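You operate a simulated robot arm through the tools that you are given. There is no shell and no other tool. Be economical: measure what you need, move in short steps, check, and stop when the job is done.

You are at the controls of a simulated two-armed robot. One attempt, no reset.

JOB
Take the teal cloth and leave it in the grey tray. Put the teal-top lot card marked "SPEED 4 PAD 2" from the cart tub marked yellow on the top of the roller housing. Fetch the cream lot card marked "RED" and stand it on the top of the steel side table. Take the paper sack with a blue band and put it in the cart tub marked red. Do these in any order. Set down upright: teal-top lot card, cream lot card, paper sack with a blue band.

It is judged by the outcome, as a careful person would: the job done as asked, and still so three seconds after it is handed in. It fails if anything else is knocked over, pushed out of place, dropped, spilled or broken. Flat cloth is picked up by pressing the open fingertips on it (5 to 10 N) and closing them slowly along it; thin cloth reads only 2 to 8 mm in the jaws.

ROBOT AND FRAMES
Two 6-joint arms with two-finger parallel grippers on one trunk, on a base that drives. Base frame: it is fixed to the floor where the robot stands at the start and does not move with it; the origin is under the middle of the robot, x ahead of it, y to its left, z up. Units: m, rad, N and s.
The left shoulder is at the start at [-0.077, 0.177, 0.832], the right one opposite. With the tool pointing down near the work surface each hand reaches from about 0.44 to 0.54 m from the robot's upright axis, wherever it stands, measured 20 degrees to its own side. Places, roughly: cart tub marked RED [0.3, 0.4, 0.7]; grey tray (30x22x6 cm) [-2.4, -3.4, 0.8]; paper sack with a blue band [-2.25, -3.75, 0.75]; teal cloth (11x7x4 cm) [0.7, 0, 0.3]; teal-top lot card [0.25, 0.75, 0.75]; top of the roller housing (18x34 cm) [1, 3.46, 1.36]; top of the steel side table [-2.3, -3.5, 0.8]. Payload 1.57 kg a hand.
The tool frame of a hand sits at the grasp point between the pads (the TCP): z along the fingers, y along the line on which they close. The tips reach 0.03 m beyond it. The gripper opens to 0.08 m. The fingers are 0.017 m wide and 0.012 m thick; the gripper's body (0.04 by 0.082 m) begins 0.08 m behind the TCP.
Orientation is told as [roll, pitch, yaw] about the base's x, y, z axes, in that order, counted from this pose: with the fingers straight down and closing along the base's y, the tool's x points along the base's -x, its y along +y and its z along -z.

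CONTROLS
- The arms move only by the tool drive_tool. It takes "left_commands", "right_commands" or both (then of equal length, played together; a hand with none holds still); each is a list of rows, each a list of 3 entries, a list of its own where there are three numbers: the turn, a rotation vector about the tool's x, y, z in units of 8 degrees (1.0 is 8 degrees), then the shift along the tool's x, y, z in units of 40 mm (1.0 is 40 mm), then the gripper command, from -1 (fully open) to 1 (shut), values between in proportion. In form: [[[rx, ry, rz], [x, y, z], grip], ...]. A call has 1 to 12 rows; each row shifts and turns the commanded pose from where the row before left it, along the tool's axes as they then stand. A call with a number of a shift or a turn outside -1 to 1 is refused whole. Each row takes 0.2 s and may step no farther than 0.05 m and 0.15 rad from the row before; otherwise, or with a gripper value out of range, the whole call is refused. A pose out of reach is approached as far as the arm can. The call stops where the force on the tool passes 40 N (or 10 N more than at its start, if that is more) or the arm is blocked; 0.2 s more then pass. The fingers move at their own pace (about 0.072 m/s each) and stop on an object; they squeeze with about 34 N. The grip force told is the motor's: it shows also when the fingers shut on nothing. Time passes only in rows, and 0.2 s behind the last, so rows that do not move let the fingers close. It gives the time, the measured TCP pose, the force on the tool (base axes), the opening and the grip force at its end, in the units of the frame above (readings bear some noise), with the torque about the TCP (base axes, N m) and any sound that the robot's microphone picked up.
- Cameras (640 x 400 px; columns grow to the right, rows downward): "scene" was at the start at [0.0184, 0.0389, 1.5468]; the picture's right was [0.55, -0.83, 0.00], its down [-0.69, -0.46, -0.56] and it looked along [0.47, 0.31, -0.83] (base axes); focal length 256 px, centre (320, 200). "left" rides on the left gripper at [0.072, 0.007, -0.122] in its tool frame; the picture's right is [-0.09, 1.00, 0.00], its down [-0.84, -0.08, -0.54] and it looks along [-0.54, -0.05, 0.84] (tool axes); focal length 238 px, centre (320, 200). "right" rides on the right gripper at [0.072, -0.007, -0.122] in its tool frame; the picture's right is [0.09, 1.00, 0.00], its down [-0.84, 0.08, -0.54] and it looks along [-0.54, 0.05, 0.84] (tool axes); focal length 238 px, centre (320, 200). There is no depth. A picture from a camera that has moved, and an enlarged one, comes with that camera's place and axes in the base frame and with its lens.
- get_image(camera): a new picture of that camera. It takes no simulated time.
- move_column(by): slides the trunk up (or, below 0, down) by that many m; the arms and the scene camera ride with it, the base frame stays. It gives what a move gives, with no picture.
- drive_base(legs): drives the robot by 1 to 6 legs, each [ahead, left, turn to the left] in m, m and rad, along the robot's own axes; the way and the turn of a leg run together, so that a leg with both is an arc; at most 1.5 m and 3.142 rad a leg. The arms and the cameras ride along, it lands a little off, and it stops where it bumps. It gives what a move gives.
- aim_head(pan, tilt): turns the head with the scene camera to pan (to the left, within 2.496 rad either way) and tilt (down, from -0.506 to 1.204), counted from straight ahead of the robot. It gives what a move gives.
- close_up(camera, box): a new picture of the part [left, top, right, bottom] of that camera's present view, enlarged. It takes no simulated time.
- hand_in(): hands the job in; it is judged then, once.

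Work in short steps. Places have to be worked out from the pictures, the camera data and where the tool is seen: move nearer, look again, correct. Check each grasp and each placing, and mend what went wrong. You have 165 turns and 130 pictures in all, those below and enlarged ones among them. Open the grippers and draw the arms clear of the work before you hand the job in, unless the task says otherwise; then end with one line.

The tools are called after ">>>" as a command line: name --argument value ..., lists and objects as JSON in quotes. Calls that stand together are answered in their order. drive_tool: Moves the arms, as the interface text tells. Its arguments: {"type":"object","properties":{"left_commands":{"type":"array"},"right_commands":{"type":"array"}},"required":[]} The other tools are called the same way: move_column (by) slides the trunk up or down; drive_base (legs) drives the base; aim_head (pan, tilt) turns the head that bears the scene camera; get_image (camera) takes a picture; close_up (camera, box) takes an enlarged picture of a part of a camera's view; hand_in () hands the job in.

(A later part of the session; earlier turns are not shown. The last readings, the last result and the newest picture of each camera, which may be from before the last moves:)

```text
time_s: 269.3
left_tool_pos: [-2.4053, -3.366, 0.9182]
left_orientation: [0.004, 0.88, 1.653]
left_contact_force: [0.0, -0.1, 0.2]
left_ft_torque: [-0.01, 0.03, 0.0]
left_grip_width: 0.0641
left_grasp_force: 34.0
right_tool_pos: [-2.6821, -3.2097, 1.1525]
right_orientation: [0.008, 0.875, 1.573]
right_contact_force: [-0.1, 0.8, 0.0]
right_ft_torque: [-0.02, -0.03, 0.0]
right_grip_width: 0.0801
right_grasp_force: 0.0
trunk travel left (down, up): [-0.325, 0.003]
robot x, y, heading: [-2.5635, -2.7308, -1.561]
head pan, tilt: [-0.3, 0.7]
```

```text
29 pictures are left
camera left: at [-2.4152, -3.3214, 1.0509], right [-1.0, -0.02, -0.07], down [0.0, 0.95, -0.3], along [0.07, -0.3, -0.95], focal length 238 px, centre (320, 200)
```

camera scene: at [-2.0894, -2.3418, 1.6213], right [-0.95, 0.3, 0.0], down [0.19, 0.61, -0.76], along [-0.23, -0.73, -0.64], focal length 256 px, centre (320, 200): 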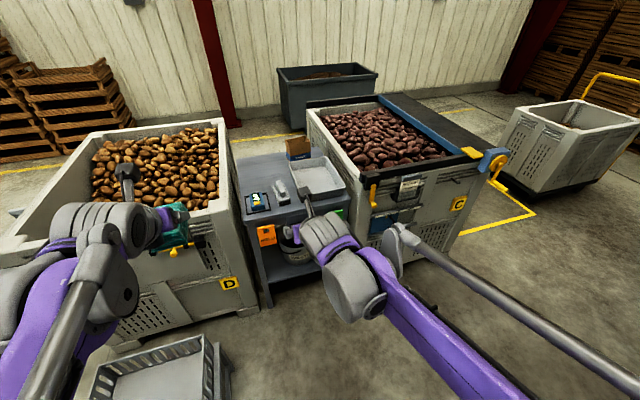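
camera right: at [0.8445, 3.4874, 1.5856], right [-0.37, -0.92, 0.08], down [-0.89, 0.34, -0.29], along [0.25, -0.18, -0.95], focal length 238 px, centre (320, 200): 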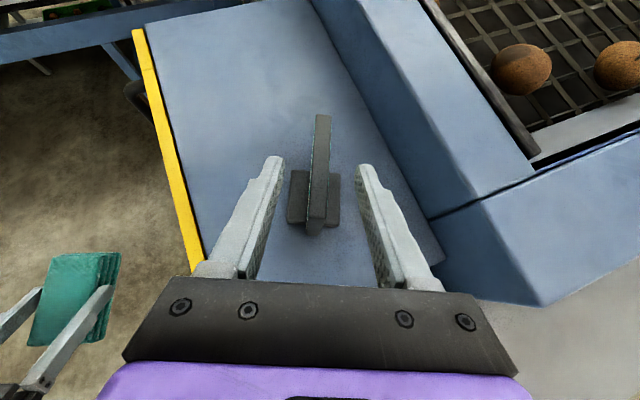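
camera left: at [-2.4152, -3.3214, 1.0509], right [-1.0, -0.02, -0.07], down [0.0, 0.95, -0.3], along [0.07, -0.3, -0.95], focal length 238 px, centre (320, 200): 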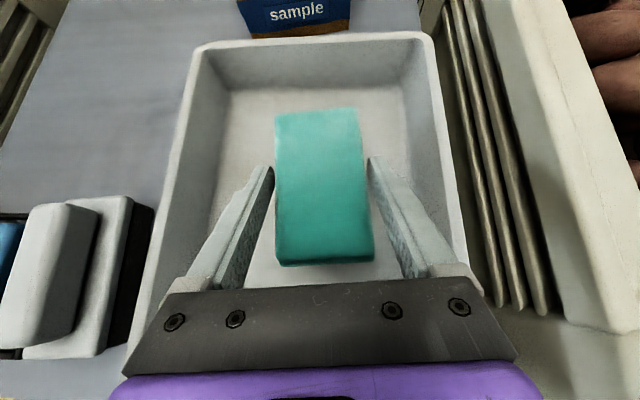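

Centred over the tray. Lower straight down to near the floor and feel for contact.

>>> drive_tool --left_commands '[[[0, 0, 0], [-0.448, 0, 0.373], 1], [[0, 0, 0], [-0.448, 0, 0.373], 1], [[0, 0, 0], [-0.3, 0, 0.25], 1], [[0, 0, 0], [-0.1, 0, 0.083], 1]]'

```text
time_s: 270.1
left_tool_pos: [-2.405, -3.3677, 0.8646]
left_orientation: [0.004, 0.893, 1.648]
left_contact_force: [-0.1, 6.0, 28.1]
left_ft_torque: [0.56, 0.22, 0.05]
left_grip_width: 0.0644
left_grasp_force: 34.0
right_tool_pos: [-2.6805, -3.2084, 1.1543]
right_orientation: [0.004, 0.879, 1.572]
right_contact_force: [-0.5, 0.5, -0.6]
right_ft_torque: [0.0, -0.04, -0.01]
right_grip_width: 0.0799
right_grasp_force: 0.1
trunk travel left (down, up): [-0.325, 0.003]
robot x, y, heading: [-2.5656, -2.73, -1.561]
head pan, tilt: [-0.3, 0.7]
stopped in row 3 (left hand): the force on the tool passed its limit at 50 N (the readings are from after the stop); the commanded pose is now the measured one
```

Cloth touches the tray floor. Relieve slightly, open, and rise.

>>> drive_tool --left_commands '[[[0, 0, 0], [0.05, 0, -0.042], 1], [[0, 0, 0], [0, 0, 0], 0.0], [[0, 0, 0], [0, 0, 0], -0.8], [[0, 0, 0], [0, 0, 0], -1], [[0, 0, 0], [0, 0, 0], -1]]'

>>> drive_tool --left_commands '[[[0, 0, 0], [0.5, 0, -0.42], -1], [[0, 0, 0], [0.7, 0, -0.58], -1], [[0, 0, 0], [0.7, 0, -0.58], -1], [[0, 0, 0], [0.7, 0, -0.58], -1], [[0, 0, 0], [0.7, 0, -0.58], -1]]'

>>> get_image --camera "left"

```text
time_s: 271.3
left_tool_pos: [-2.404, -3.3686, 0.8652]
left_orientation: [0.005, 0.886, 1.65]
left_contact_force: [0.1, 0.2, 0.1]
left_ft_torque: [-0.01, 0.02, 0.0]
left_grip_width: 0.0798
left_grasp_force: 0.0
right_tool_pos: [-2.682, -3.2086, 1.1533]
right_orientation: [0.007, 0.875, 1.572]
right_contact_force: [0.0, 0.0, 0.2]
right_ft_torque: [-0.03, -0.01, 0.02]
right_grip_width: 0.08
right_grasp_force: 0.0
trunk travel left (down, up): [-0.325, 0.003]
robot x, y, heading: [-2.5633, -2.7304, -1.563]
head pan, tilt: [-0.3, 0.7]
```

```text
time_s: 272.5
left_tool_pos: [-2.4025, -3.3651, 1.0385]
left_orientation: [0.002, 0.887, 1.647]
left_contact_force: [-0.3, -0.8, -0.3]
left_ft_torque: [0.01, -0.02, -0.01]
left_grip_width: 0.0801
left_grasp_force: 0.1
right_tool_pos: [-2.681, -3.2088, 1.1539]
right_orientation: [0.006, 0.872, 1.571]
right_contact_force: [0.7, 0.1, 0.2]
right_ft_torque: [0.03, 0.01, 0.01]
right_grip_width: 0.0799
right_grasp_force: 0.2
trunk travel left (down, up): [-0.325, 0.003]
robot x, y, heading: [-2.5639, -2.7257, -1.561]
head pan, tilt: [-0.3, 0.7]
```

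```text
28 pictures are left
camera left: at [-2.4138, -3.3182, 1.1702], right [-1.0, -0.02, -0.07], down [0.01, 0.95, -0.31], along [0.07, -0.31, -0.95], focal length 238 px, centre (320, 200)
```

left: 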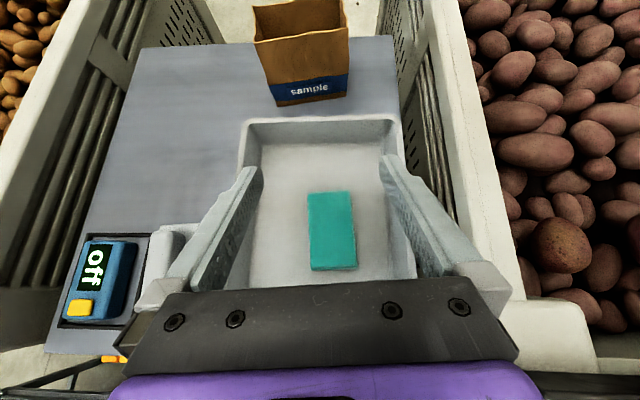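

The cloth lies in the tray. Next, the RED card: back off a little and shift right so the right hand faces it.

>>> drive_base --legs '[[-0.28, 0, 0], [0, -0.15, 0]]'

>>> get_image --camera "right"

>>> close_up --camera "right" --box '[240, 80, 400, 180]'

```text
time_s: 276.0
left_tool_pos: [-2.5539, -3.0924, 1.0378]
left_orientation: [0.005, 0.888, 1.653]
left_contact_force: [-0.6, -0.7, 0.6]
left_ft_torque: [0.01, -0.02, -0.02]
left_grip_width: 0.0801
left_grasp_force: 0.1
right_tool_pos: [-2.8325, -2.9375, 1.1533]
right_orientation: [0.007, 0.874, 1.58]
right_contact_force: [0.4, 0.3, -0.5]
right_ft_torque: [0.01, 0.03, 0.03]
right_grip_width: 0.0799
right_grasp_force: 0.2
trunk travel left (down, up): [-0.325, 0.003]
robot x, y, heading: [-2.7189, -2.4608, -1.556]
head pan, tilt: [-0.3, 0.7]
```

```text
27 pictures are left
camera right: at [-2.8263, -2.889, 1.2866], right [-1.0, -0.06, 0.07], down [-0.08, 0.95, -0.29], along [-0.05, -0.3, -0.95], focal length 238 px, centre (320, 200)
```

right: 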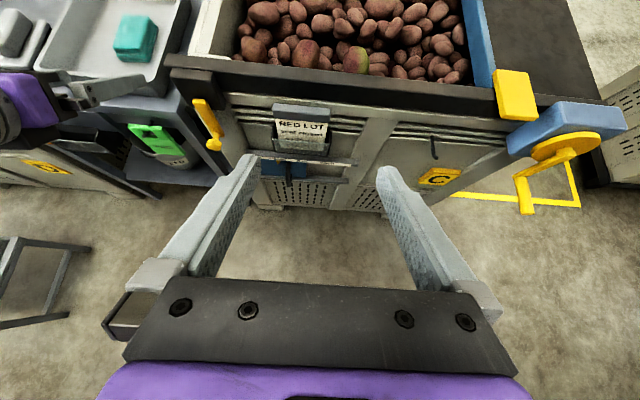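

```text
4.00 times, centred on (320, 130) of right
camera zoom: at [-2.8263, -2.889, 1.2866], right [-1.0, -0.06, 0.07], down [-0.08, 0.95, -0.29], along [-0.05, -0.3, -0.95], focal length 953 px, centre (320, 480)
```

zoom: 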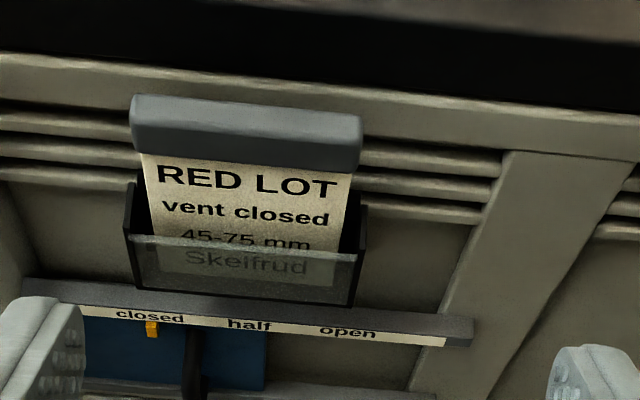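

The card hangs under a ~10 cm wide header bar at about (-2.80,-3.16,0.93) in a small pocket; it must be gripped across its thickness (y). I move the camera above it to see the gap behind.

>>> drive_base --legs '[[0.2, 0, 0]]'

>>> close_up --camera "right" --box '[220, 120, 420, 280]'

```text
time_s: 277.6
left_tool_pos: [-2.5502, -3.2921, 1.0369]
left_orientation: [0.003, 0.889, 1.653]
left_contact_force: [0.0, 0.0, 0.4]
left_ft_torque: [-0.02, 0.01, -0.02]
left_grip_width: 0.0805
left_grasp_force: 0.1
right_tool_pos: [-2.8294, -3.1368, 1.1522]
right_orientation: [0.007, 0.875, 1.575]
right_contact_force: [0.4, -0.5, 0.4]
right_ft_torque: [0.04, 0.01, 0.0]
right_grip_width: 0.0802
right_grasp_force: 0.0
trunk travel left (down, up): [-0.325, 0.003]
robot x, y, heading: [-2.7162, -2.6551, -1.558]
head pan, tilt: [-0.3, 0.7]
```

```text
2.50 times, centred on (320, 200) of right
camera zoom: at [-2.8236, -3.0892, 1.2862], right [-1.0, -0.06, 0.07], down [-0.08, 0.95, -0.29], along [-0.05, -0.3, -0.95], focal length 596 px, centre (320, 200)
```

zoom: 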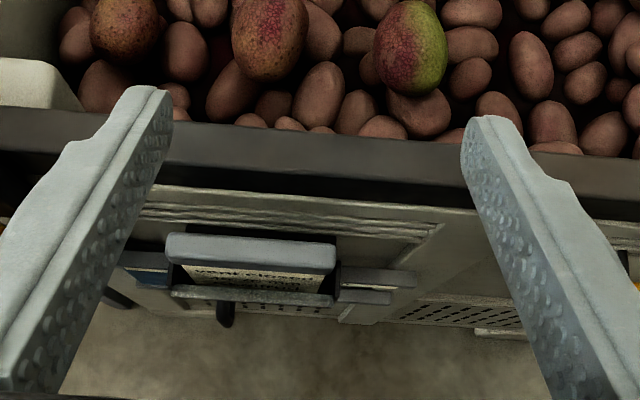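

The gap behind the header looks about 2 cm – enough for a finger. I turn the right hand to point straight down with the fingers closing along y.

>>> drive_tool --right_commands '[[[0, -0.9, 0], [0, 0, 0], -1], [[0, -0.9, 0], [0, 0, 0], -1], [[0, -0.9, 0], [0, 0, 0], -1], [[0, -0.9, 0], [0, 0, 0], -1], [[0, -0.9, 0], [0, 0, 0], -1], [[0, -0.9, 0], [0, 0, 0], -1], [[0, -0.86, 0], [0, 0, 0], -1]]'

>>> drive_tool --right_commands '[[[0, 0, 0.94], [0, 0, 0], 0], [[0, 0, 0.94], [0, 0, 0], 0], [[0, 0, 0.94], [0, 0, 0], 0], [[0, 0, 0.94], [0, 0, 0], 0], [[0, 0, 0.94], [0, 0, 0], 0], [[0, 0, 0.94], [0, 0, 0], 0], [[0, 0, 0.94], [0, 0, 0], 0], [[0, 0, 0.94], [0, 0, 0], 0], [[0, 0, 0.94], [0, 0, 0], 0], [[0, 0, 0.94], [0, 0, 0], 0], [[0, 0, 0.94], [0, 0, 0], 0], [[0, 0, 0.94], [0, 0, 0], 0]]'

>>> get_image --camera "right"

```text
time_s: 279.2
left_tool_pos: [-2.5501, -3.2944, 1.0371]
left_orientation: [0.004, 0.886, 1.653]
left_contact_force: [0.8, -0.5, 0.0]
left_ft_torque: [0.0, -0.01, 0.02]
left_grip_width: 0.08
left_grasp_force: 0.0
right_tool_pos: [-2.8301, -3.1388, 1.1522]
right_orientation: [0.002, -0.001, 1.57]
right_contact_force: [-0.2, 0.1, 0.2]
right_ft_torque: [0.01, 0.04, 0.02]
right_grip_width: 0.0799
right_grasp_force: 0.0
trunk travel left (down, up): [-0.325, 0.003]
robot x, y, heading: [-2.7196, -2.6555, -1.551]
head pan, tilt: [-0.3, 0.7]
```

```text
time_s: 281.8
left_tool_pos: [-2.5507, -3.2943, 1.0372]
left_orientation: [0.006, 0.889, 1.653]
left_contact_force: [0.3, -1.0, -0.4]
left_ft_torque: [-0.01, 0.02, -0.03]
left_grip_width: 0.0801
left_grasp_force: 0.1
right_tool_pos: [-2.8309, -3.1373, 1.1526]
right_orientation: [-0.001, 0.004, -0.006]
right_contact_force: [-0.2, -0.3, 0.1]
right_ft_torque: [-0.01, -0.02, -0.01]
right_grip_width: 0.0401
right_grasp_force: 0.1
trunk travel left (down, up): [-0.325, 0.003]
robot x, y, heading: [-2.7191, -2.6605, -1.555]
head pan, tilt: [-0.3, 0.7]
```

```text
24 pictures are left
camera right: at [-2.902, -3.1436, 1.2754], right [-0.09, 1.0, 0.0], down [0.84, 0.07, 0.54], along [0.54, 0.05, -0.84], focal length 238 px, centre (320, 200)
```

right: 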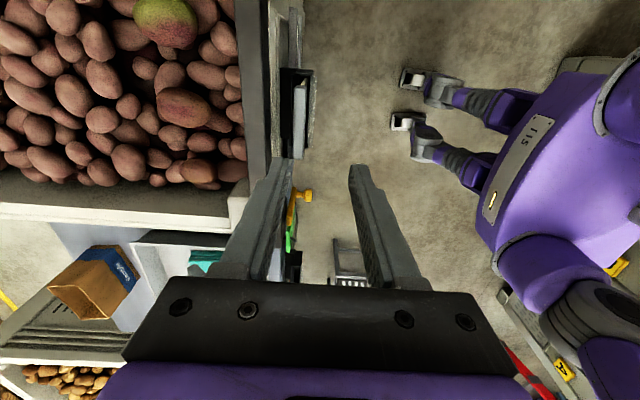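

Orientation is now exactly straight down with closing along y. Zoom to measure the gap.

>>> close_up --camera "right" --box '[240, 50, 360, 170]'

```text
3.33 times, centred on (300, 110) of right
camera zoom: at [-2.902, -3.1436, 1.2754], right [-0.09, 1.0, 0.0], down [0.84, 0.07, 0.54], along [0.54, 0.05, -0.84], focal length 794 px, centre (387, 500)
```

zoom: 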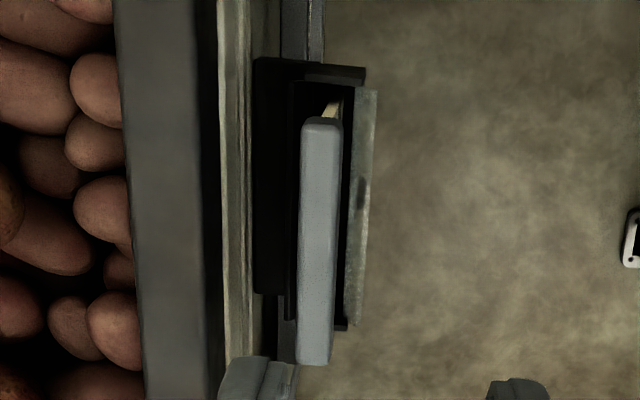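

Header top: centre (-2.808,-3.1635), y from -3.172 to -3.155, bin ribs at ≈-3.19. I set the opening to 24 mm and come to just above.

>>> drive_tool --right_commands '[[[0, 0, 0], [-0.144, -0.156, 0.94], 0.4], [[0, 0, 0], [-0.144, -0.156, 0.94], 0.4], [[0, 0, 0], [-0.144, -0.156, 0.94], 0.4], [[0, 0, 0], [-0.144, -0.156, 0.94], 0.4]]'

>>> close_up --camera "right" --box '[240, 100, 400, 260]'

```text
time_s: 282.8
left_tool_pos: [-2.5511, -3.2936, 1.0366]
left_orientation: [0.002, 0.886, 1.652]
left_contact_force: [0.3, -0.4, -0.4]
left_ft_torque: [0.02, 0.02, -0.04]
left_grip_width: 0.0802
left_grasp_force: 0.1
right_tool_pos: [-2.8083, -3.1639, 1.0024]
right_orientation: [-0.001, 0.005, -0.002]
right_contact_force: [0.7, -0.5, 0.9]
right_ft_torque: [0.0, 0.01, -0.03]
right_grip_width: 0.0239
right_grasp_force: 0.1
trunk travel left (down, up): [-0.325, 0.003]
robot x, y, heading: [-2.7147, -2.658, -1.557]
head pan, tilt: [-0.3, 0.7]
```

```text
2.50 times, centred on (320, 180) of right
camera zoom: at [-2.88, -3.1691, 1.1243], right [-0.09, 1.0, 0.0], down [0.84, 0.07, 0.54], along [0.54, 0.05, -0.84], focal length 596 px, centre (320, 250)
```

zoom: 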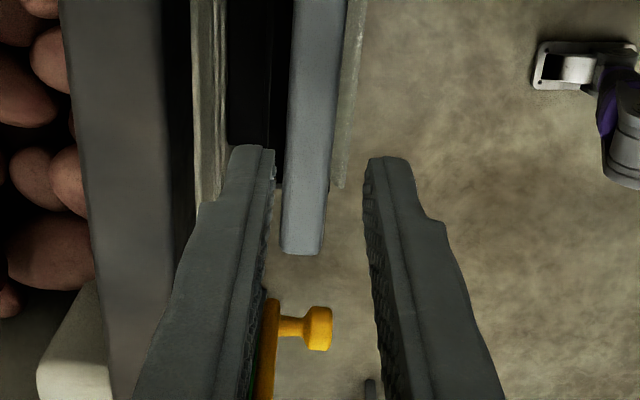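

The header is centred between the fingers. Lower 4.7 cm in steps.

>>> drive_tool --right_commands '[[[0, 0, 0], [0, 0.02, 0.4], 0.4], [[0, 0, 0], [0, 0, 0.4], 0.4], [[0, 0, 0], [0, 0, 0.2], 0.4], [[0, 0, 0], [0, 0, 0.2], 0.4]]'

```text
time_s: 283.8
left_tool_pos: [-2.5506, -3.2923, 1.0388]
left_orientation: [0.004, 0.889, 1.652]
left_contact_force: [-0.5, -0.8, 0.7]
left_ft_torque: [0.01, 0.0, -0.01]
left_grip_width: 0.0801
left_grasp_force: 0.0
right_tool_pos: [-2.8078, -3.1636, 0.9598]
right_orientation: [-0.004, 0.004, -0.004]
right_contact_force: [0.2, -2.2, 33.9]
right_ft_torque: [-0.5, -0.05, 0.03]
right_grip_width: 0.0262
right_grasp_force: 0.8
trunk travel left (down, up): [-0.325, 0.003]
robot x, y, heading: [-2.7164, -2.6556, -1.553]
head pan, tilt: [-0.3, 0.7]
stopped in row 4 (right hand): the force on the tool passed its limit at 46 N (the readings are from after the stop); the commanded pose is now the measured one
```

The back finger met something. I raise 1 cm and look closely.

>>> drive_tool --right_commands '[[[0, 0, 0], [0, 0, -0.25], 0.4]]'

>>> close_up --camera "right" --box '[270, 120, 370, 220]'

```text
time_s: 284.2
left_tool_pos: [-2.5504, -3.293, 1.0367]
left_orientation: [0.003, 0.887, 1.653]
left_contact_force: [-0.4, -0.6, -0.3]
left_ft_torque: [-0.02, -0.04, 0.0]
left_grip_width: 0.08
left_grasp_force: 0.1
right_tool_pos: [-2.8097, -3.1607, 0.9665]
right_orientation: [-0.002, 0.005, -0.003]
right_contact_force: [0.1, -0.6, -0.1]
right_ft_torque: [-0.01, -0.03, -0.02]
right_grip_width: 0.0242
right_grasp_force: 0.1
trunk travel left (down, up): [-0.325, 0.003]
robot x, y, heading: [-2.7134, -2.6561, -1.558]
head pan, tilt: [-0.3, 0.7]
```

```text
4.00 times, centred on (320, 170) of right
camera zoom: at [-2.8805, -3.1674, 1.0883], right [-0.09, 1.0, 0.0], down [0.84, 0.07, 0.54], along [0.54, 0.05, -0.84], focal length 953 px, centre (320, 320)
```

zoom: 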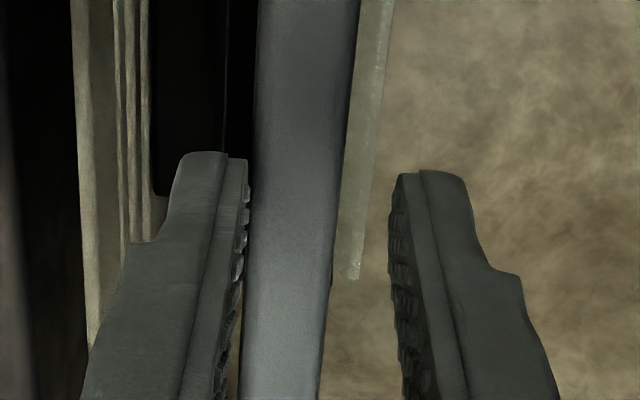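

The header's back edge lines up with the back finger's inner face. I shift 3 mm back, open to 26 mm and try again gently.

>>> drive_tool --right_commands '[[[0, 0, 0], [0, -0.08, 0], 0.35], [[0, 0, 0], [0, 0, 0.2], 0.35], [[0, 0, 0], [0, 0, 0.2], 0.35], [[0, 0, 0], [0, 0, 0.1], 0.35]]'

```text
time_s: 285.2
left_tool_pos: [-2.5505, -3.2934, 1.0365]
left_orientation: [0.001, 0.887, 1.653]
left_contact_force: [-0.7, -0.1, 0.2]
left_ft_torque: [0.01, 0.0, 0.01]
left_grip_width: 0.08
left_grasp_force: 0.0
right_tool_pos: [-2.8083, -3.1657, 0.9479]
right_orientation: [-0.001, 0.006, -0.004]
right_contact_force: [-0.6, -0.3, -0.5]
right_ft_torque: [-0.03, -0.02, 0.02]
right_grip_width: 0.0259
right_grasp_force: 0.0
trunk travel left (down, up): [-0.325, 0.003]
robot x, y, heading: [-2.7158, -2.6602, -1.555]
head pan, tilt: [-0.3, 0.7]
```

No contact at z 0.948, tips beside the header. A bit deeper and close.

>>> drive_tool --right_commands '[[[0, 0, 0], [0, 0, 0.15], 0.35], [[0, 0, 0], [0, 0, 0], 0.7], [[0, 0, 0], [0, 0, 0], 1], [[0, 0, 0], [0, 0, 0], 1]]'

>>> drive_tool --right_commands '[[[0, 0, 0], [0, 0, -0.3], 1], [[0, 0, 0], [0, 0, -0.6], 1], [[0, 0, 0], [0, 0, -0.9], 1], [[0, 0, 0], [0, 0, -0.9], 1], [[0, 0, 0], [0, 0, -0.9], 1]]'

>>> get_image --camera "right"

```text
time_s: 286.2
left_tool_pos: [-2.5512, -3.2929, 1.0362]
left_orientation: [0.002, 0.888, 1.653]
left_contact_force: [-0.7, 0.5, 0.3]
left_ft_torque: [0.0, 0.0, 0.02]
left_grip_width: 0.08
left_grasp_force: 0.1
right_tool_pos: [-2.8082, -3.165, 0.942]
right_orientation: [-0.001, 0.005, -0.004]
right_contact_force: [-0.2, 0.0, 0.2]
right_ft_torque: [-0.07, 0.02, 0.01]
right_grip_width: 0.0159
right_grasp_force: 31.4
trunk travel left (down, up): [-0.325, 0.003]
robot x, y, heading: [-2.7149, -2.6544, -1.555]
head pan, tilt: [-0.3, 0.7]
```

```text
time_s: 287.4
left_tool_pos: [-2.5513, -3.2941, 1.0374]
left_orientation: [0.002, 0.889, 1.652]
left_contact_force: [-0.3, -0.5, 1.0]
left_ft_torque: [0.0, -0.01, 0.0]
left_grip_width: 0.0798
left_grasp_force: 0.1
right_tool_pos: [-2.8078, -3.1667, 1.0857]
right_orientation: [-0.001, 0.006, -0.002]
right_contact_force: [0.5, -1.1, -0.7]
right_ft_torque: [0.0, 0.01, -0.01]
right_grip_width: 0.0159
right_grasp_force: 31.0
trunk travel left (down, up): [-0.325, 0.003]
robot x, y, heading: [-2.7154, -2.6552, -1.555]
head pan, tilt: [-0.3, 0.7]
```

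```text
20 pictures are left
camera right: at [-2.8794, -3.1722, 1.2081], right [-0.09, 1.0, 0.0], down [0.84, 0.08, 0.54], along [0.54, 0.05, -0.84], focal length 238 px, centre (320, 200)
```

right: 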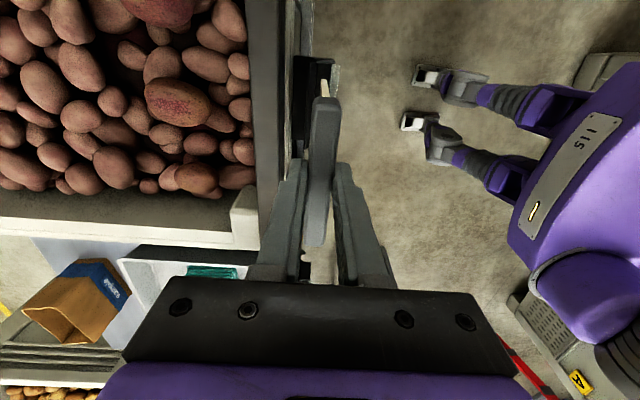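

The card is out (16 mm grip on its header). I raise it more, back away from the bin, and view the whole card to see how it stands.

>>> drive_tool --right_commands '[[[0, 0, 0], [0, 0, -0.9], 1], [[0, 0, 0], [0, 0, -0.9], 1]]'

>>> drive_base --legs '[[-0.25, 0, 0]]'

>>> aim_head --pan -0.2 --tilt 0.75

>>> get_image --camera "scene"

```text
time_s: 288.0
left_tool_pos: [-2.552, -3.2925, 1.0364]
left_orientation: [0.003, 0.889, 1.652]
left_contact_force: [-0.3, 0.4, 0.2]
left_ft_torque: [0.0, 0.02, 0.0]
left_grip_width: 0.08
left_grasp_force: 0.0
right_tool_pos: [-2.8071, -3.1657, 1.1578]
right_orientation: [-0.002, 0.004, -0.004]
right_contact_force: [0.6, -0.4, -1.5]
right_ft_torque: [0.03, 0.0, 0.02]
right_grip_width: 0.016
right_grasp_force: 32.1
trunk travel left (down, up): [-0.325, 0.003]
robot x, y, heading: [-2.7177, -2.6557, -1.553]
head pan, tilt: [-0.3, 0.7]
```

```text
time_s: 289.9
left_tool_pos: [-2.5538, -3.045, 1.0369]
left_orientation: [0.004, 0.887, 1.655]
left_contact_force: [0.0, 0.7, 0.5]
left_ft_torque: [0.0, 0.0, -0.01]
left_grip_width: 0.0801
left_grasp_force: 0.0
right_tool_pos: [-2.8097, -2.9181, 1.1567]
right_orientation: [-0.002, 0.005, 0.001]
right_contact_force: [-0.4, -0.1, -0.4]
right_ft_torque: [0.0, 0.0, -0.01]
right_grip_width: 0.0159
right_grasp_force: 31.1
trunk travel left (down, up): [-0.325, 0.003]
robot x, y, heading: [-2.7186, -2.4079, -1.552]
head pan, tilt: [-0.3, 0.7]
```

```text
time_s: 290.5
left_tool_pos: [-2.5544, -3.0433, 1.0363]
left_orientation: [0.003, 0.888, 1.657]
left_contact_force: [-0.8, -0.1, -0.1]
left_ft_torque: [-0.01, 0.05, 0.0]
left_grip_width: 0.08
left_grasp_force: 0.1
right_tool_pos: [-2.8108, -2.9171, 1.1576]
right_orientation: [-0.001, 0.007, 0.0]
right_contact_force: [-0.2, 0.2, 0.0]
right_ft_torque: [0.02, -0.02, -0.03]
right_grip_width: 0.0158
right_grasp_force: 31.2
trunk travel left (down, up): [-0.325, 0.003]
robot x, y, heading: [-2.7214, -2.407, -1.552]
head pan, tilt: [-0.201, 0.75]
```

```text
19 pictures are left
camera scene: at [-2.735, -2.4466, 1.6171], right [-0.98, 0.18, 0.0], down [0.12, 0.67, -0.73], along [-0.13, -0.72, -0.68], focal length 256 px, centre (320, 200)
```

scene: 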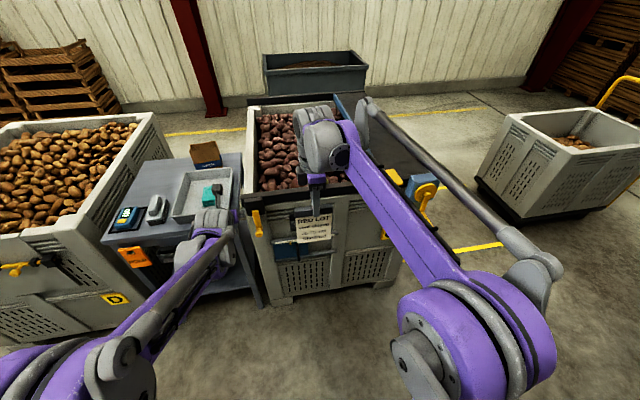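

>>> close_up --camera "scene" --box '[270, 190, 350, 260]'

```text
5.71 times, centred on (310, 225) of scene
camera zoom: at [-2.735, -2.4466, 1.6171], right [-0.98, 0.18, 0.0], down [0.12, 0.67, -0.73], along [-0.13, -0.72, -0.68], focal length 1460 px, centre (377, 57)
```

zoom: 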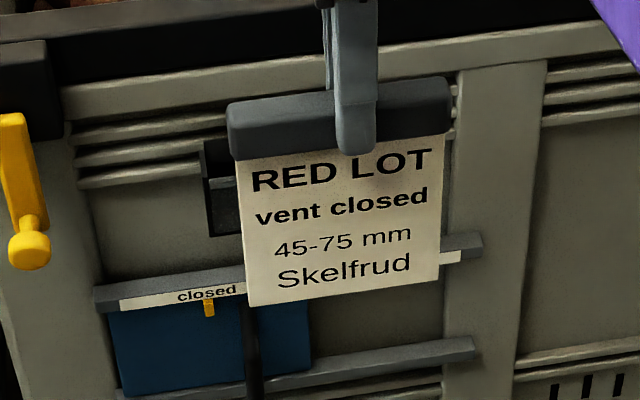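

The card is a plain plate with a thick header, ~12.5 cm tall, no foot, so it must be set down exactly vertical. I choose the free spot (-2.18,-3.55) behind the brush. Raise the left hand, strafe left, approach the table.

>>> drive_tool --left_commands '[[[0, 0, 0], [0.5, 0, -0.8], 1], [[0, 0, 0], [0.5, 0, -0.8], 1], [[0, 0, 0], [0.5, 0, -0.8], 1], [[0, 0, 0], [0.5, 0, -0.8], 1], [[0, 0, 0], [0.5, 0, -0.8], 1], [[0, 0, 0], [0.5, 0, -0.8], 1]]'

>>> drive_base --legs '[[0, 0.61, -0.015], [0.37, 0, 0]]'

>>> drive_tool --right_commands '[[[0, 0, 0], [0, -0.9, 0], 1], [[0, 0, 0], [0, -0.9, 0], 1], [[0, 0, 0], [0, -0.9, 0], 1], [[0, 0, 0], [0, -0.9, 0], 1], [[0, 0, 0], [0, -0.9, 0], 1]]'

>>> get_image --camera "right"

```text
time_s: 291.9
left_tool_pos: [-2.5569, -2.9708, 1.2503]
left_orientation: [0.004, 0.888, 1.653]
left_contact_force: [-0.7, 0.6, -0.4]
left_ft_torque: [-0.04, 0.0, 0.03]
left_grip_width: 0.0003
left_grasp_force: 21.4
right_tool_pos: [-2.8092, -2.9151, 1.1577]
right_orientation: [-0.002, 0.006, 0.0]
right_contact_force: [0.2, 0.8, -1.4]
right_ft_torque: [0.03, 0.0, -0.02]
right_grip_width: 0.016
right_grasp_force: 31.3
trunk travel left (down, up): [-0.325, 0.003]
robot x, y, heading: [-2.7182, -2.4131, -1.55]
head pan, tilt: [-0.201, 0.75]
```

```text
time_s: 299.7
left_tool_pos: [-1.9455, -3.33, 1.2501]
left_orientation: [0.004, 0.889, 1.649]
left_contact_force: [-0.2, 0.4, -0.4]
left_ft_torque: [0.03, -0.03, 0.01]
left_grip_width: 0.0001
left_grasp_force: 21.6
right_tool_pos: [-2.1981, -3.2748, 1.1574]
right_orientation: [-0.003, 0.007, -0.007]
right_contact_force: [-0.3, 0.4, -0.5]
right_ft_torque: [0.0, -0.01, 0.06]
right_grip_width: 0.016
right_grasp_force: 31.0
trunk travel left (down, up): [-0.325, 0.003]
robot x, y, heading: [-2.1038, -2.771, -1.559]
head pan, tilt: [-0.201, 0.75]
```

```text
time_s: 300.9
left_tool_pos: [-1.9465, -3.33, 1.251]
left_orientation: [0.004, 0.889, 1.648]
left_contact_force: [0.8, -0.1, 0.3]
left_ft_torque: [-0.01, 0.0, 0.02]
left_grip_width: 0.0
left_grasp_force: 21.5
right_tool_pos: [-2.2019, -3.4169, 1.145]
right_orientation: [-0.003, 0.005, -0.007]
right_contact_force: [0.4, 0.2, 0.1]
right_ft_torque: [-0.02, -0.01, -0.01]
right_grip_width: 0.016
right_grasp_force: 32.0
right hand out of reach, approached as far as the arm can: row 4, 5
trunk travel left (down, up): [-0.325, 0.003]
robot x, y, heading: [-2.1029, -2.7671, -1.558]
head pan, tilt: [-0.201, 0.75]
```

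```text
17 pictures are left
camera right: at [-2.2735, -3.4213, 1.2669], right [-0.09, 1.0, 0.0], down [0.84, 0.07, 0.54], along [0.54, 0.04, -0.84], focal length 238 px, centre (320, 200)
```

right: 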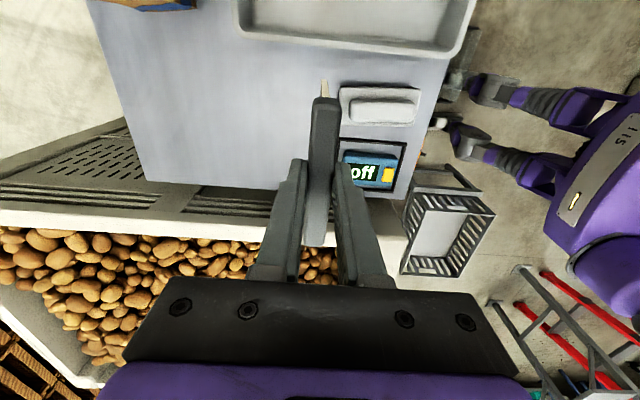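

Free area starts at y<-3.40; tray edge x=-2.28. I lower first (more reach lower down) and see where y settles.

>>> drive_tool --right_commands '[[[0, 0, 0], [-0.07, -0.1, 0.95], 1], [[0, 0, 0], [-0.07, -0.1, 0.95], 1], [[0, 0, 0], [-0.07, -0.1, 0.95], 1], [[0, 0, 0], [-0.07, -0.1, 0.95], 1]]'

```text
time_s: 301.9
left_tool_pos: [-1.9458, -3.3303, 1.2501]
left_orientation: [0.002, 0.886, 1.649]
left_contact_force: [0.8, 0.5, 0.2]
left_ft_torque: [-0.02, 0.01, -0.01]
left_grip_width: 0.0
left_grasp_force: 21.5
right_tool_pos: [-2.194, -3.433, 0.9911]
right_orientation: [-0.001, 0.006, -0.006]
right_contact_force: [-0.2, -0.8, -0.2]
right_ft_torque: [0.01, -0.02, 0.01]
right_grip_width: 0.0162
right_grasp_force: 31.5
trunk travel left (down, up): [-0.325, 0.003]
robot x, y, heading: [-2.1027, -2.7713, -1.56]
head pan, tilt: [-0.201, 0.75]
```

>>> drive_tool --right_commands '[[[0, 0, 0], [0, -0.4, 0.3], 1], [[0, 0, 0], [0, -0.4, 0.3], 1], [[0, 0, 0], [0, 0, 0.4], 1]]'

>>> aim_head --pan 0.0 --tilt 0.75

>>> get_image --camera "scene"

```text
time_s: 302.8
left_tool_pos: [-1.9454, -3.3287, 1.2516]
left_orientation: [0.004, 0.89, 1.651]
left_contact_force: [0.5, 0.5, -0.5]
left_ft_torque: [0.0, 0.0, 0.02]
left_grip_width: 0.0001
left_grasp_force: 20.8
right_tool_pos: [-2.1935, -3.465, 0.9582]
right_orientation: [-0.003, 0.005, -0.007]
right_contact_force: [-0.6, 3.6, 28.5]
right_ft_torque: [0.51, 0.07, -0.02]
right_grip_width: 0.0162
right_grasp_force: 31.8
trunk travel left (down, up): [-0.325, 0.003]
robot x, y, heading: [-2.1053, -2.765, -1.558]
head pan, tilt: [-0.201, 0.75]
stopped in row 3 (right hand): the force on the tool passed its limit at 55 N (the readings are from after the stop); the commanded pose is now the measured one
```

```text
time_s: 303.5
left_tool_pos: [-1.9462, -3.3261, 1.2527]
left_orientation: [0.006, 0.89, 1.651]
left_contact_force: [-0.2, 0.5, -0.8]
left_ft_torque: [0.03, -0.02, -0.03]
left_grip_width: 0.0002
left_grasp_force: 21.6
right_tool_pos: [-2.1921, -3.463, 0.9579]
right_orientation: [-0.006, 0.005, -0.007]
right_contact_force: [-0.1, 1.5, 41.5]
right_ft_torque: [0.2, -0.09, 0.0]
right_grip_width: 0.0161
right_grasp_force: 31.6
trunk travel left (down, up): [-0.325, 0.003]
robot x, y, heading: [-2.1021, -2.7626, -1.556]
head pan, tilt: [0.0, 0.75]
```

```text
16 pictures are left
camera scene: at [-2.1039, -2.8011, 1.6174], right [-1.0, -0.01, 0.0], down [-0.01, 0.68, -0.73], along [0.01, -0.73, -0.68], focal length 256 px, centre (320, 200)
```

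scene: 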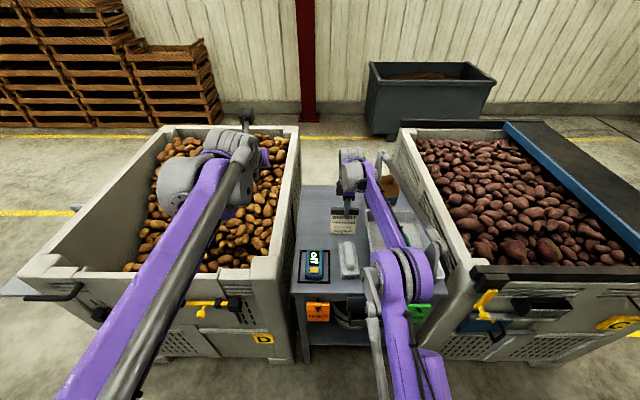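

Contact: card bottom on the table. Zoom to verify nothing is underneath.

>>> close_up --camera "scene" --box '[290, 170, 410, 290]'

```text
3.33 times, centred on (350, 230) of scene
camera zoom: at [-2.1039, -2.8011, 1.6174], right [-1.0, -0.01, 0.0], down [-0.01, 0.68, -0.73], along [0.01, -0.73, -0.68], focal length 852 px, centre (220, 100)
```

zoom: 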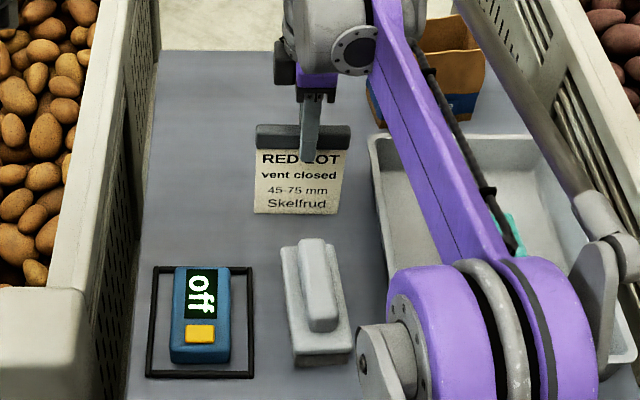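

Good, clear of the brush. I relieve the pressing force in small steps before releasing.

>>> drive_tool --right_commands '[[[0, 0, 0], [0, 0, -0.04], 1], [[0, 0, 0], [0, 0, -0.03], 1], [[0, 0, 0], [0, 0, 0], 1]]'

```text
time_s: 304.3
left_tool_pos: [-1.9451, -3.3278, 1.2515]
left_orientation: [0.005, 0.891, 1.652]
left_contact_force: [-0.4, 0.3, -0.7]
left_ft_torque: [0.01, 0.03, -0.03]
left_grip_width: 0.0001
left_grasp_force: 21.4
right_tool_pos: [-2.1944, -3.4637, 0.9579]
right_orientation: [-0.003, 0.006, -0.006]
right_contact_force: [1.4, 2.1, 24.4]
right_ft_torque: [0.34, -0.11, 0.01]
right_grip_width: 0.0163
right_grasp_force: 31.7
trunk travel left (down, up): [-0.325, 0.003]
robot x, y, heading: [-2.101, -2.7671, -1.559]
head pan, tilt: [0.0, 0.75]
```

>>> drive_tool --right_commands '[[[0, 0, 0], [0, 0, -0.05], 1], [[0, 0, 0], [0, 0, 0], 1]]'

```text
time_s: 304.9
left_tool_pos: [-1.9461, -3.3292, 1.2497]
left_orientation: [0.002, 0.89, 1.649]
left_contact_force: [0.1, 0.6, -0.3]
left_ft_torque: [-0.02, 0.01, 0.03]
left_grip_width: 0.0
left_grasp_force: 21.6
right_tool_pos: [-2.1924, -3.4656, 0.9573]
right_orientation: [-0.003, 0.007, -0.008]
right_contact_force: [0.6, 0.8, 2.9]
right_ft_torque: [0.15, -0.01, -0.04]
right_grip_width: 0.0163
right_grasp_force: 31.3
trunk travel left (down, up): [-0.325, 0.003]
robot x, y, heading: [-2.1066, -2.7676, -1.558]
head pan, tilt: [0.0, 0.75]
```

3 N left. I open slowly and then rise straight up.

>>> drive_tool --right_commands '[[[0, 0, 0], [0, 0, 0], 0.6], [[0, 0, 0], [0, 0, 0], 0.55], [[0, 0, 0], [0, 0, 0], 0.5], [[0, 0, 0], [0, 0, 0], 0.45], [[0, 0, 0], [0, 0, 0], 0.4], [[0, 0, 0], [0, 0, 0], 0.3], [[0, 0, 0], [0, 0, 0], 0.2], [[0, 0, 0], [0, 0, 0], 0.2]]'

>>> close_up --camera "scene" --box '[310, 180, 390, 260]'

```text
time_s: 306.7
left_tool_pos: [-1.9467, -3.3302, 1.2508]
left_orientation: [0.003, 0.888, 1.65]
left_contact_force: [0.7, 0.4, 0.1]
left_ft_torque: [-0.02, 0.02, 0.04]
left_grip_width: 0.0001
left_grasp_force: 21.0
right_tool_pos: [-2.1942, -3.4651, 0.9581]
right_orientation: [-0.002, 0.006, -0.007]
right_contact_force: [0.0, 0.2, -0.5]
right_ft_torque: [0.0, 0.03, -0.01]
right_grip_width: 0.0323
right_grasp_force: 0.1
trunk travel left (down, up): [-0.325, 0.003]
robot x, y, heading: [-2.1071, -2.7685, -1.56]
head pan, tilt: [0.0, 0.75]
```

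```text
5.00 times, centred on (350, 220) of scene
camera zoom: at [-2.1045, -2.8063, 1.6171], right [-1.0, -0.01, 0.0], down [-0.01, 0.68, -0.73], along [0.01, -0.73, -0.68], focal length 1278 px, centre (170, 100)
```

zoom: 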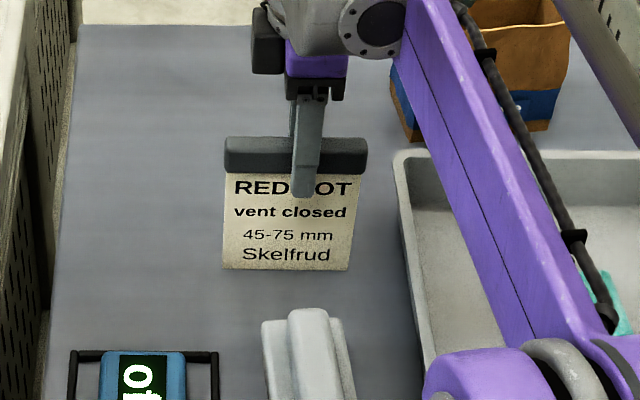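

It stands. Rise 6 cm slowly, then draw back with the base.

>>> drive_tool --right_commands '[[[0, 0, 0], [0, 0, -0.3], 0.2], [[0, 0, 0], [0, 0, -0.4], 0.2], [[0, 0, 0], [0, 0, -0.5], 0.2], [[0, 0, 0], [0, 0, -0.5], 0.2]]'

>>> drive_base --legs '[[-0.3, 0, 0]]'

>>> close_up --camera "scene" --box '[270, 90, 430, 210]'

```text
time_s: 307.7
left_tool_pos: [-1.9453, -3.3297, 1.2504]
left_orientation: [0.003, 0.889, 1.649]
left_contact_force: [-0.3, -0.3, -0.2]
left_ft_torque: [0.03, 0.0, 0.01]
left_grip_width: 0.0001
left_grasp_force: 21.9
right_tool_pos: [-2.1936, -3.465, 1.0254]
right_orientation: [-0.002, 0.006, -0.007]
right_contact_force: [0.2, -0.6, 0.0]
right_ft_torque: [0.0, 0.03, 0.0]
right_grip_width: 0.032
right_grasp_force: 0.1
trunk travel left (down, up): [-0.325, 0.003]
robot x, y, heading: [-2.1046, -2.7684, -1.552]
head pan, tilt: [0.0, 0.75]
```

```text
time_s: 309.7
left_tool_pos: [-1.9507, -3.0351, 1.2509]
left_orientation: [0.005, 0.889, 1.649]
left_contact_force: [-0.1, 0.2, 0.6]
left_ft_torque: [0.01, 0.0, 0.0]
left_grip_width: 0.0
left_grasp_force: 21.5
right_tool_pos: [-2.1978, -3.1706, 1.0253]
right_orientation: [-0.001, 0.005, -0.006]
right_contact_force: [0.0, -1.1, 0.0]
right_ft_torque: [0.0, 0.01, 0.03]
right_grip_width: 0.0319
right_grasp_force: 0.1
trunk travel left (down, up): [-0.325, 0.003]
robot x, y, heading: [-2.1081, -2.4746, -1.555]
head pan, tilt: [0.0, 0.75]
```

```text
3.33 times, centred on (350, 150) of scene
camera zoom: at [-2.1081, -2.5112, 1.6173], right [-1.0, -0.01, 0.0], down [-0.01, 0.68, -0.73], along [0.01, -0.73, -0.68], focal length 852 px, centre (220, 367)
```

zoom: 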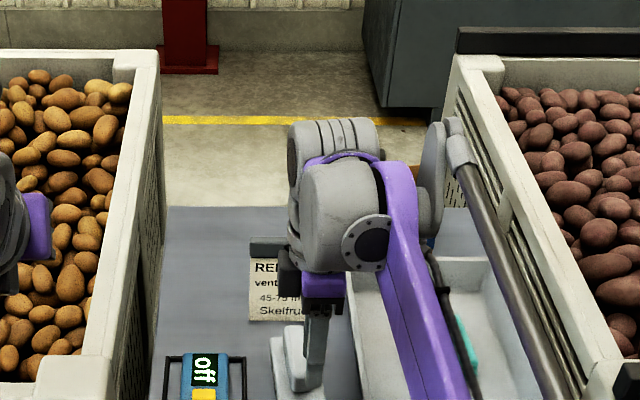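

The RED card stands upright. Now the sack: I'll pinch its near-side (+x) wall with the left hand tilted 50°. I fold the right hand up and back, open the left, and shift in front of it.

>>> drive_tool --left_commands '[[[0, 0, 0], [0, 0, 0], 0], [[0, 0, 0], [0, 0, 0], 0], [[0, 0, 0], [0, 0, 0], 0], [[0, 0, 0], [0, 0, 0], 0], [[0, 0, 0], [0, 0, 0], 0]]' --right_commands '[[[0, 0, 0], [0, 0.8, -0.75], 0.2], [[0, 0, 0], [0, 0.8, -0.75], 0.2], [[0, 0, 0], [0, 0.8, -0.75], 0.2], [[0, 0, 0], [0, 0.8, -0.75], 0.2], [[0, 0, 0], [0, 0.8, -0.75], 0.2]]'

>>> drive_base --legs '[[0, -0.35, -0.015], [0.3, 0, 0]]'

>>> get_image --camera "left"

```text
time_s: 310.9
left_tool_pos: [-1.9499, -3.0332, 1.2501]
left_orientation: [0.003, 0.887, 1.65]
left_contact_force: [0.1, -0.4, -0.1]
left_ft_torque: [0.01, 0.03, 0.01]
left_grip_width: 0.0398
left_grasp_force: 0.1
right_tool_pos: [-2.1961, -3.0058, 1.1759]
right_orientation: [-0.004, 0.007, -0.007]
right_contact_force: [0.3, -0.5, 0.7]
right_ft_torque: [-0.02, -0.01, 0.03]
right_grip_width: 0.0322
right_grasp_force: 0.0
trunk travel left (down, up): [-0.325, 0.003]
robot x, y, heading: [-2.1069, -2.4708, -1.555]
head pan, tilt: [0.0, 0.75]
```

```text
time_s: 316.3
left_tool_pos: [-2.3177, -3.3422, 1.2508]
left_orientation: [0.002, 0.887, 1.634]
left_contact_force: [0.2, -0.3, -0.9]
left_ft_torque: [0.02, 0.01, -0.02]
left_grip_width: 0.0401
left_grasp_force: 0.1
right_tool_pos: [-2.5632, -3.3095, 1.1761]
right_orientation: [0.0, 0.005, -0.023]
right_contact_force: [0.5, 0.2, 0.1]
right_ft_torque: [0.0, 0.02, -0.01]
right_grip_width: 0.0318
right_grasp_force: 0.2
trunk travel left (down, up): [-0.325, 0.003]
robot x, y, heading: [-2.4634, -2.7786, -1.576]
head pan, tilt: [0.0, 0.75]
```

```text
12 pictures are left
camera left: at [-2.3282, -3.2942, 1.3827], right [-1.0, 0.0, -0.07], down [0.02, 0.95, -0.31], along [0.07, -0.31, -0.95], focal length 238 px, centre (320, 200)
```

left: 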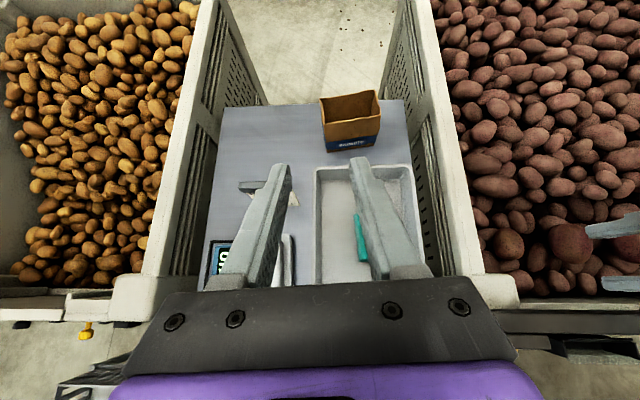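

Sack: x −2.30…−2.425, y −3.61…−3.68, top z≈0.95. Target: +x wall at x≈−2.303. I advance along the tool axis to a hover point.

>>> drive_tool --left_commands '[[[0, 0, 0], [-0.129, 0.013, 0.888], 0], [[0, 0, 0], [-0.129, 0.013, 0.888], 0], [[0, 0, 0], [-0.129, 0.013, 0.888], 0], [[0, 0, 0], [-0.129, 0.013, 0.888], 0], [[0, 0, 0], [-0.129, 0.013, 0.888], 0], [[0, 0, 0], [-0.129, 0.013, 0.888], 0], [[0, 0, 0], [-0.129, 0.013, 0.888], 0], [[0, 0, 0], [-0.129, 0.013, 0.888], 0], [[0, 0, 0], [-0.129, 0.013, 0.888], 0]]'

>>> get_image --camera "left"

```text
time_s: 318.3
left_tool_pos: [-2.3108, -3.5603, 1.0112]
left_orientation: [0.002, 0.886, 1.635]
left_contact_force: [0.2, 0.1, -0.3]
left_ft_torque: [0.03, -0.01, 0.02]
left_grip_width: 0.0399
left_grasp_force: 0.1
right_tool_pos: [-2.564, -3.312, 1.1746]
right_orientation: [-0.001, 0.006, -0.022]
right_contact_force: [-0.1, -0.2, -0.2]
right_ft_torque: [0.01, 0.04, -0.01]
right_grip_width: 0.0321
right_grasp_force: 0.0
trunk travel left (down, up): [-0.325, 0.003]
robot x, y, heading: [-2.4661, -2.7764, -1.57]
head pan, tilt: [0.0, 0.75]
```

```text
11 pictures are left
camera left: at [-2.3199, -3.5143, 1.1433], right [-1.0, 0.0, -0.07], down [0.02, 0.95, -0.31], along [0.07, -0.31, -0.95], focal length 238 px, centre (320, 200)
```

left: 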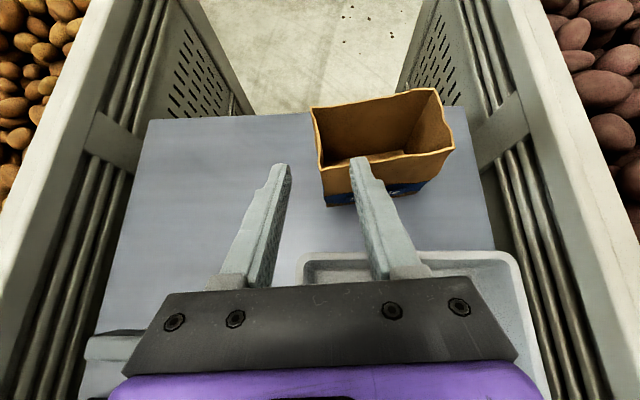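

Aligned within a few mm. I advance the last 10 cm along the axis so the wall sits between the fingers.

>>> drive_tool --left_commands '[[[0, 0, 0], [0, -0.04, 0.7], 0], [[0, 0, 0], [0, -0.04, 0.7], 0], [[0, 0, 0], [0, -0.03, 0.6], 0], [[0, 0, 0], [0, 0, 0.45], 0]]'

>>> get_image --camera "left"

```text
time_s: 319.3
left_tool_pos: [-2.299, -3.6373, 0.9499]
left_orientation: [0.003, 0.887, 1.634]
left_contact_force: [-1.1, -0.7, 0.5]
left_ft_torque: [-0.01, 0.02, 0.03]
left_grip_width: 0.0399
left_grasp_force: 0.1
right_tool_pos: [-2.5633, -3.3123, 1.1751]
right_orientation: [-0.003, 0.006, -0.022]
right_contact_force: [-0.2, 0.7, -0.5]
right_ft_torque: [0.02, -0.01, -0.03]
right_grip_width: 0.032
right_grasp_force: 0.0
trunk travel left (down, up): [-0.325, 0.003]
robot x, y, heading: [-2.4678, -2.7768, -1.574]
head pan, tilt: [0.0, 0.75]
```

```text
10 pictures are left
camera left: at [-2.3098, -3.5902, 1.0832], right [-1.0, 0.0, -0.07], down [0.02, 0.95, -0.31], along [0.07, -0.31, -0.95], focal length 238 px, centre (320, 200)
```

left: 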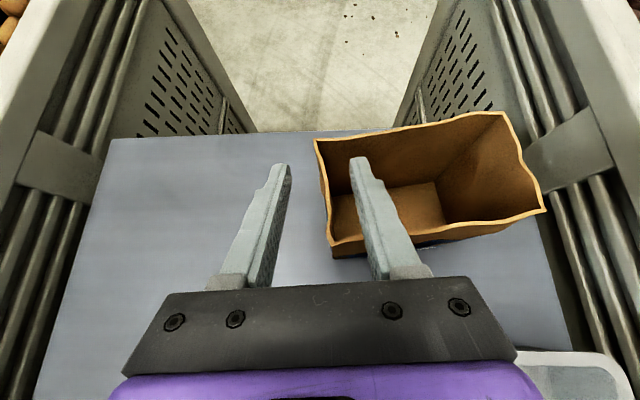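

The wall lies between the fingers. Close and lift slowly.

>>> drive_tool --left_commands '[[[0, 0, 0], [0, 0, 0], 0.3], [[0, 0, 0], [0, 0, 0], 0.6], [[0, 0, 0], [0, 0, 0], 1], [[0, 0, 0], [0, 0, 0], 1], [[0, 0, 0], [0, 0, 0], 1]]'

>>> drive_tool --left_commands '[[[0, 0, 0], [0.2, 0, -0.163], 1], [[0, 0, 0], [0.4, 0, -0.326], 1], [[0, 0, 0], [0.5, 0, -0.41], 1], [[0, 0, 0], [0.7, 0, -0.57], 1], [[0, 0, 0], [0.7, 0, -0.57], 1]]'

>>> get_image --camera "left"

```text
time_s: 320.5
left_tool_pos: [-2.2998, -3.6374, 0.9507]
left_orientation: [0.004, 0.888, 1.633]
left_contact_force: [-0.3, 1.4, 0.9]
left_ft_torque: [0.0, -0.02, -0.04]
left_grip_width: 0.003
left_grasp_force: 24.1
right_tool_pos: [-2.5638, -3.3117, 1.1749]
right_orientation: [-0.002, 0.006, -0.023]
right_contact_force: [-0.7, -0.4, -0.3]
right_ft_torque: [-0.01, -0.01, -0.02]
right_grip_width: 0.0321
right_grasp_force: 0.0
trunk travel left (down, up): [-0.325, 0.003]
robot x, y, heading: [-2.4644, -2.7772, -1.576]
head pan, tilt: [0.0, 0.75]
```

```text
time_s: 321.7
left_tool_pos: [-2.2997, -3.6371, 1.0796]
left_orientation: [0.006, 0.888, 1.634]
left_contact_force: [0.2, 0.6, -0.2]
left_ft_torque: [-0.04, -0.01, -0.03]
left_grip_width: 0.0027
left_grasp_force: 23.9
right_tool_pos: [-2.5634, -3.3119, 1.1751]
right_orientation: [-0.002, 0.006, -0.024]
right_contact_force: [0.8, -0.8, -0.1]
right_ft_torque: [-0.02, 0.03, -0.02]
right_grip_width: 0.0319
right_grasp_force: 0.0
trunk travel left (down, up): [-0.325, 0.003]
robot x, y, heading: [-2.4659, -2.7772, -1.575]
head pan, tilt: [0.0, 0.75]
```

```text
9 pictures are left
camera left: at [-2.3092, -3.5891, 1.2123], right [-1.0, 0.0, -0.07], down [0.02, 0.95, -0.31], along [0.07, -0.31, -0.95], focal length 238 px, centre (320, 200)
```

left: 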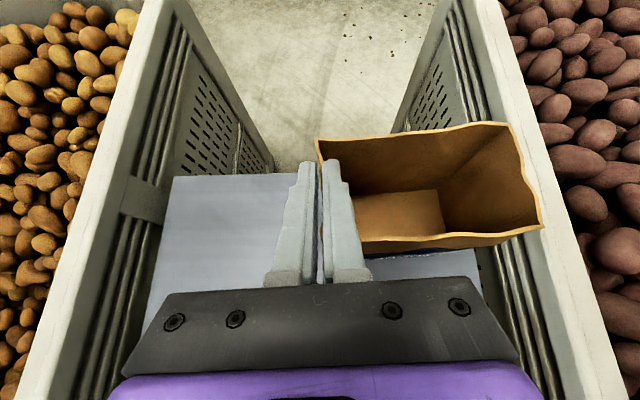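

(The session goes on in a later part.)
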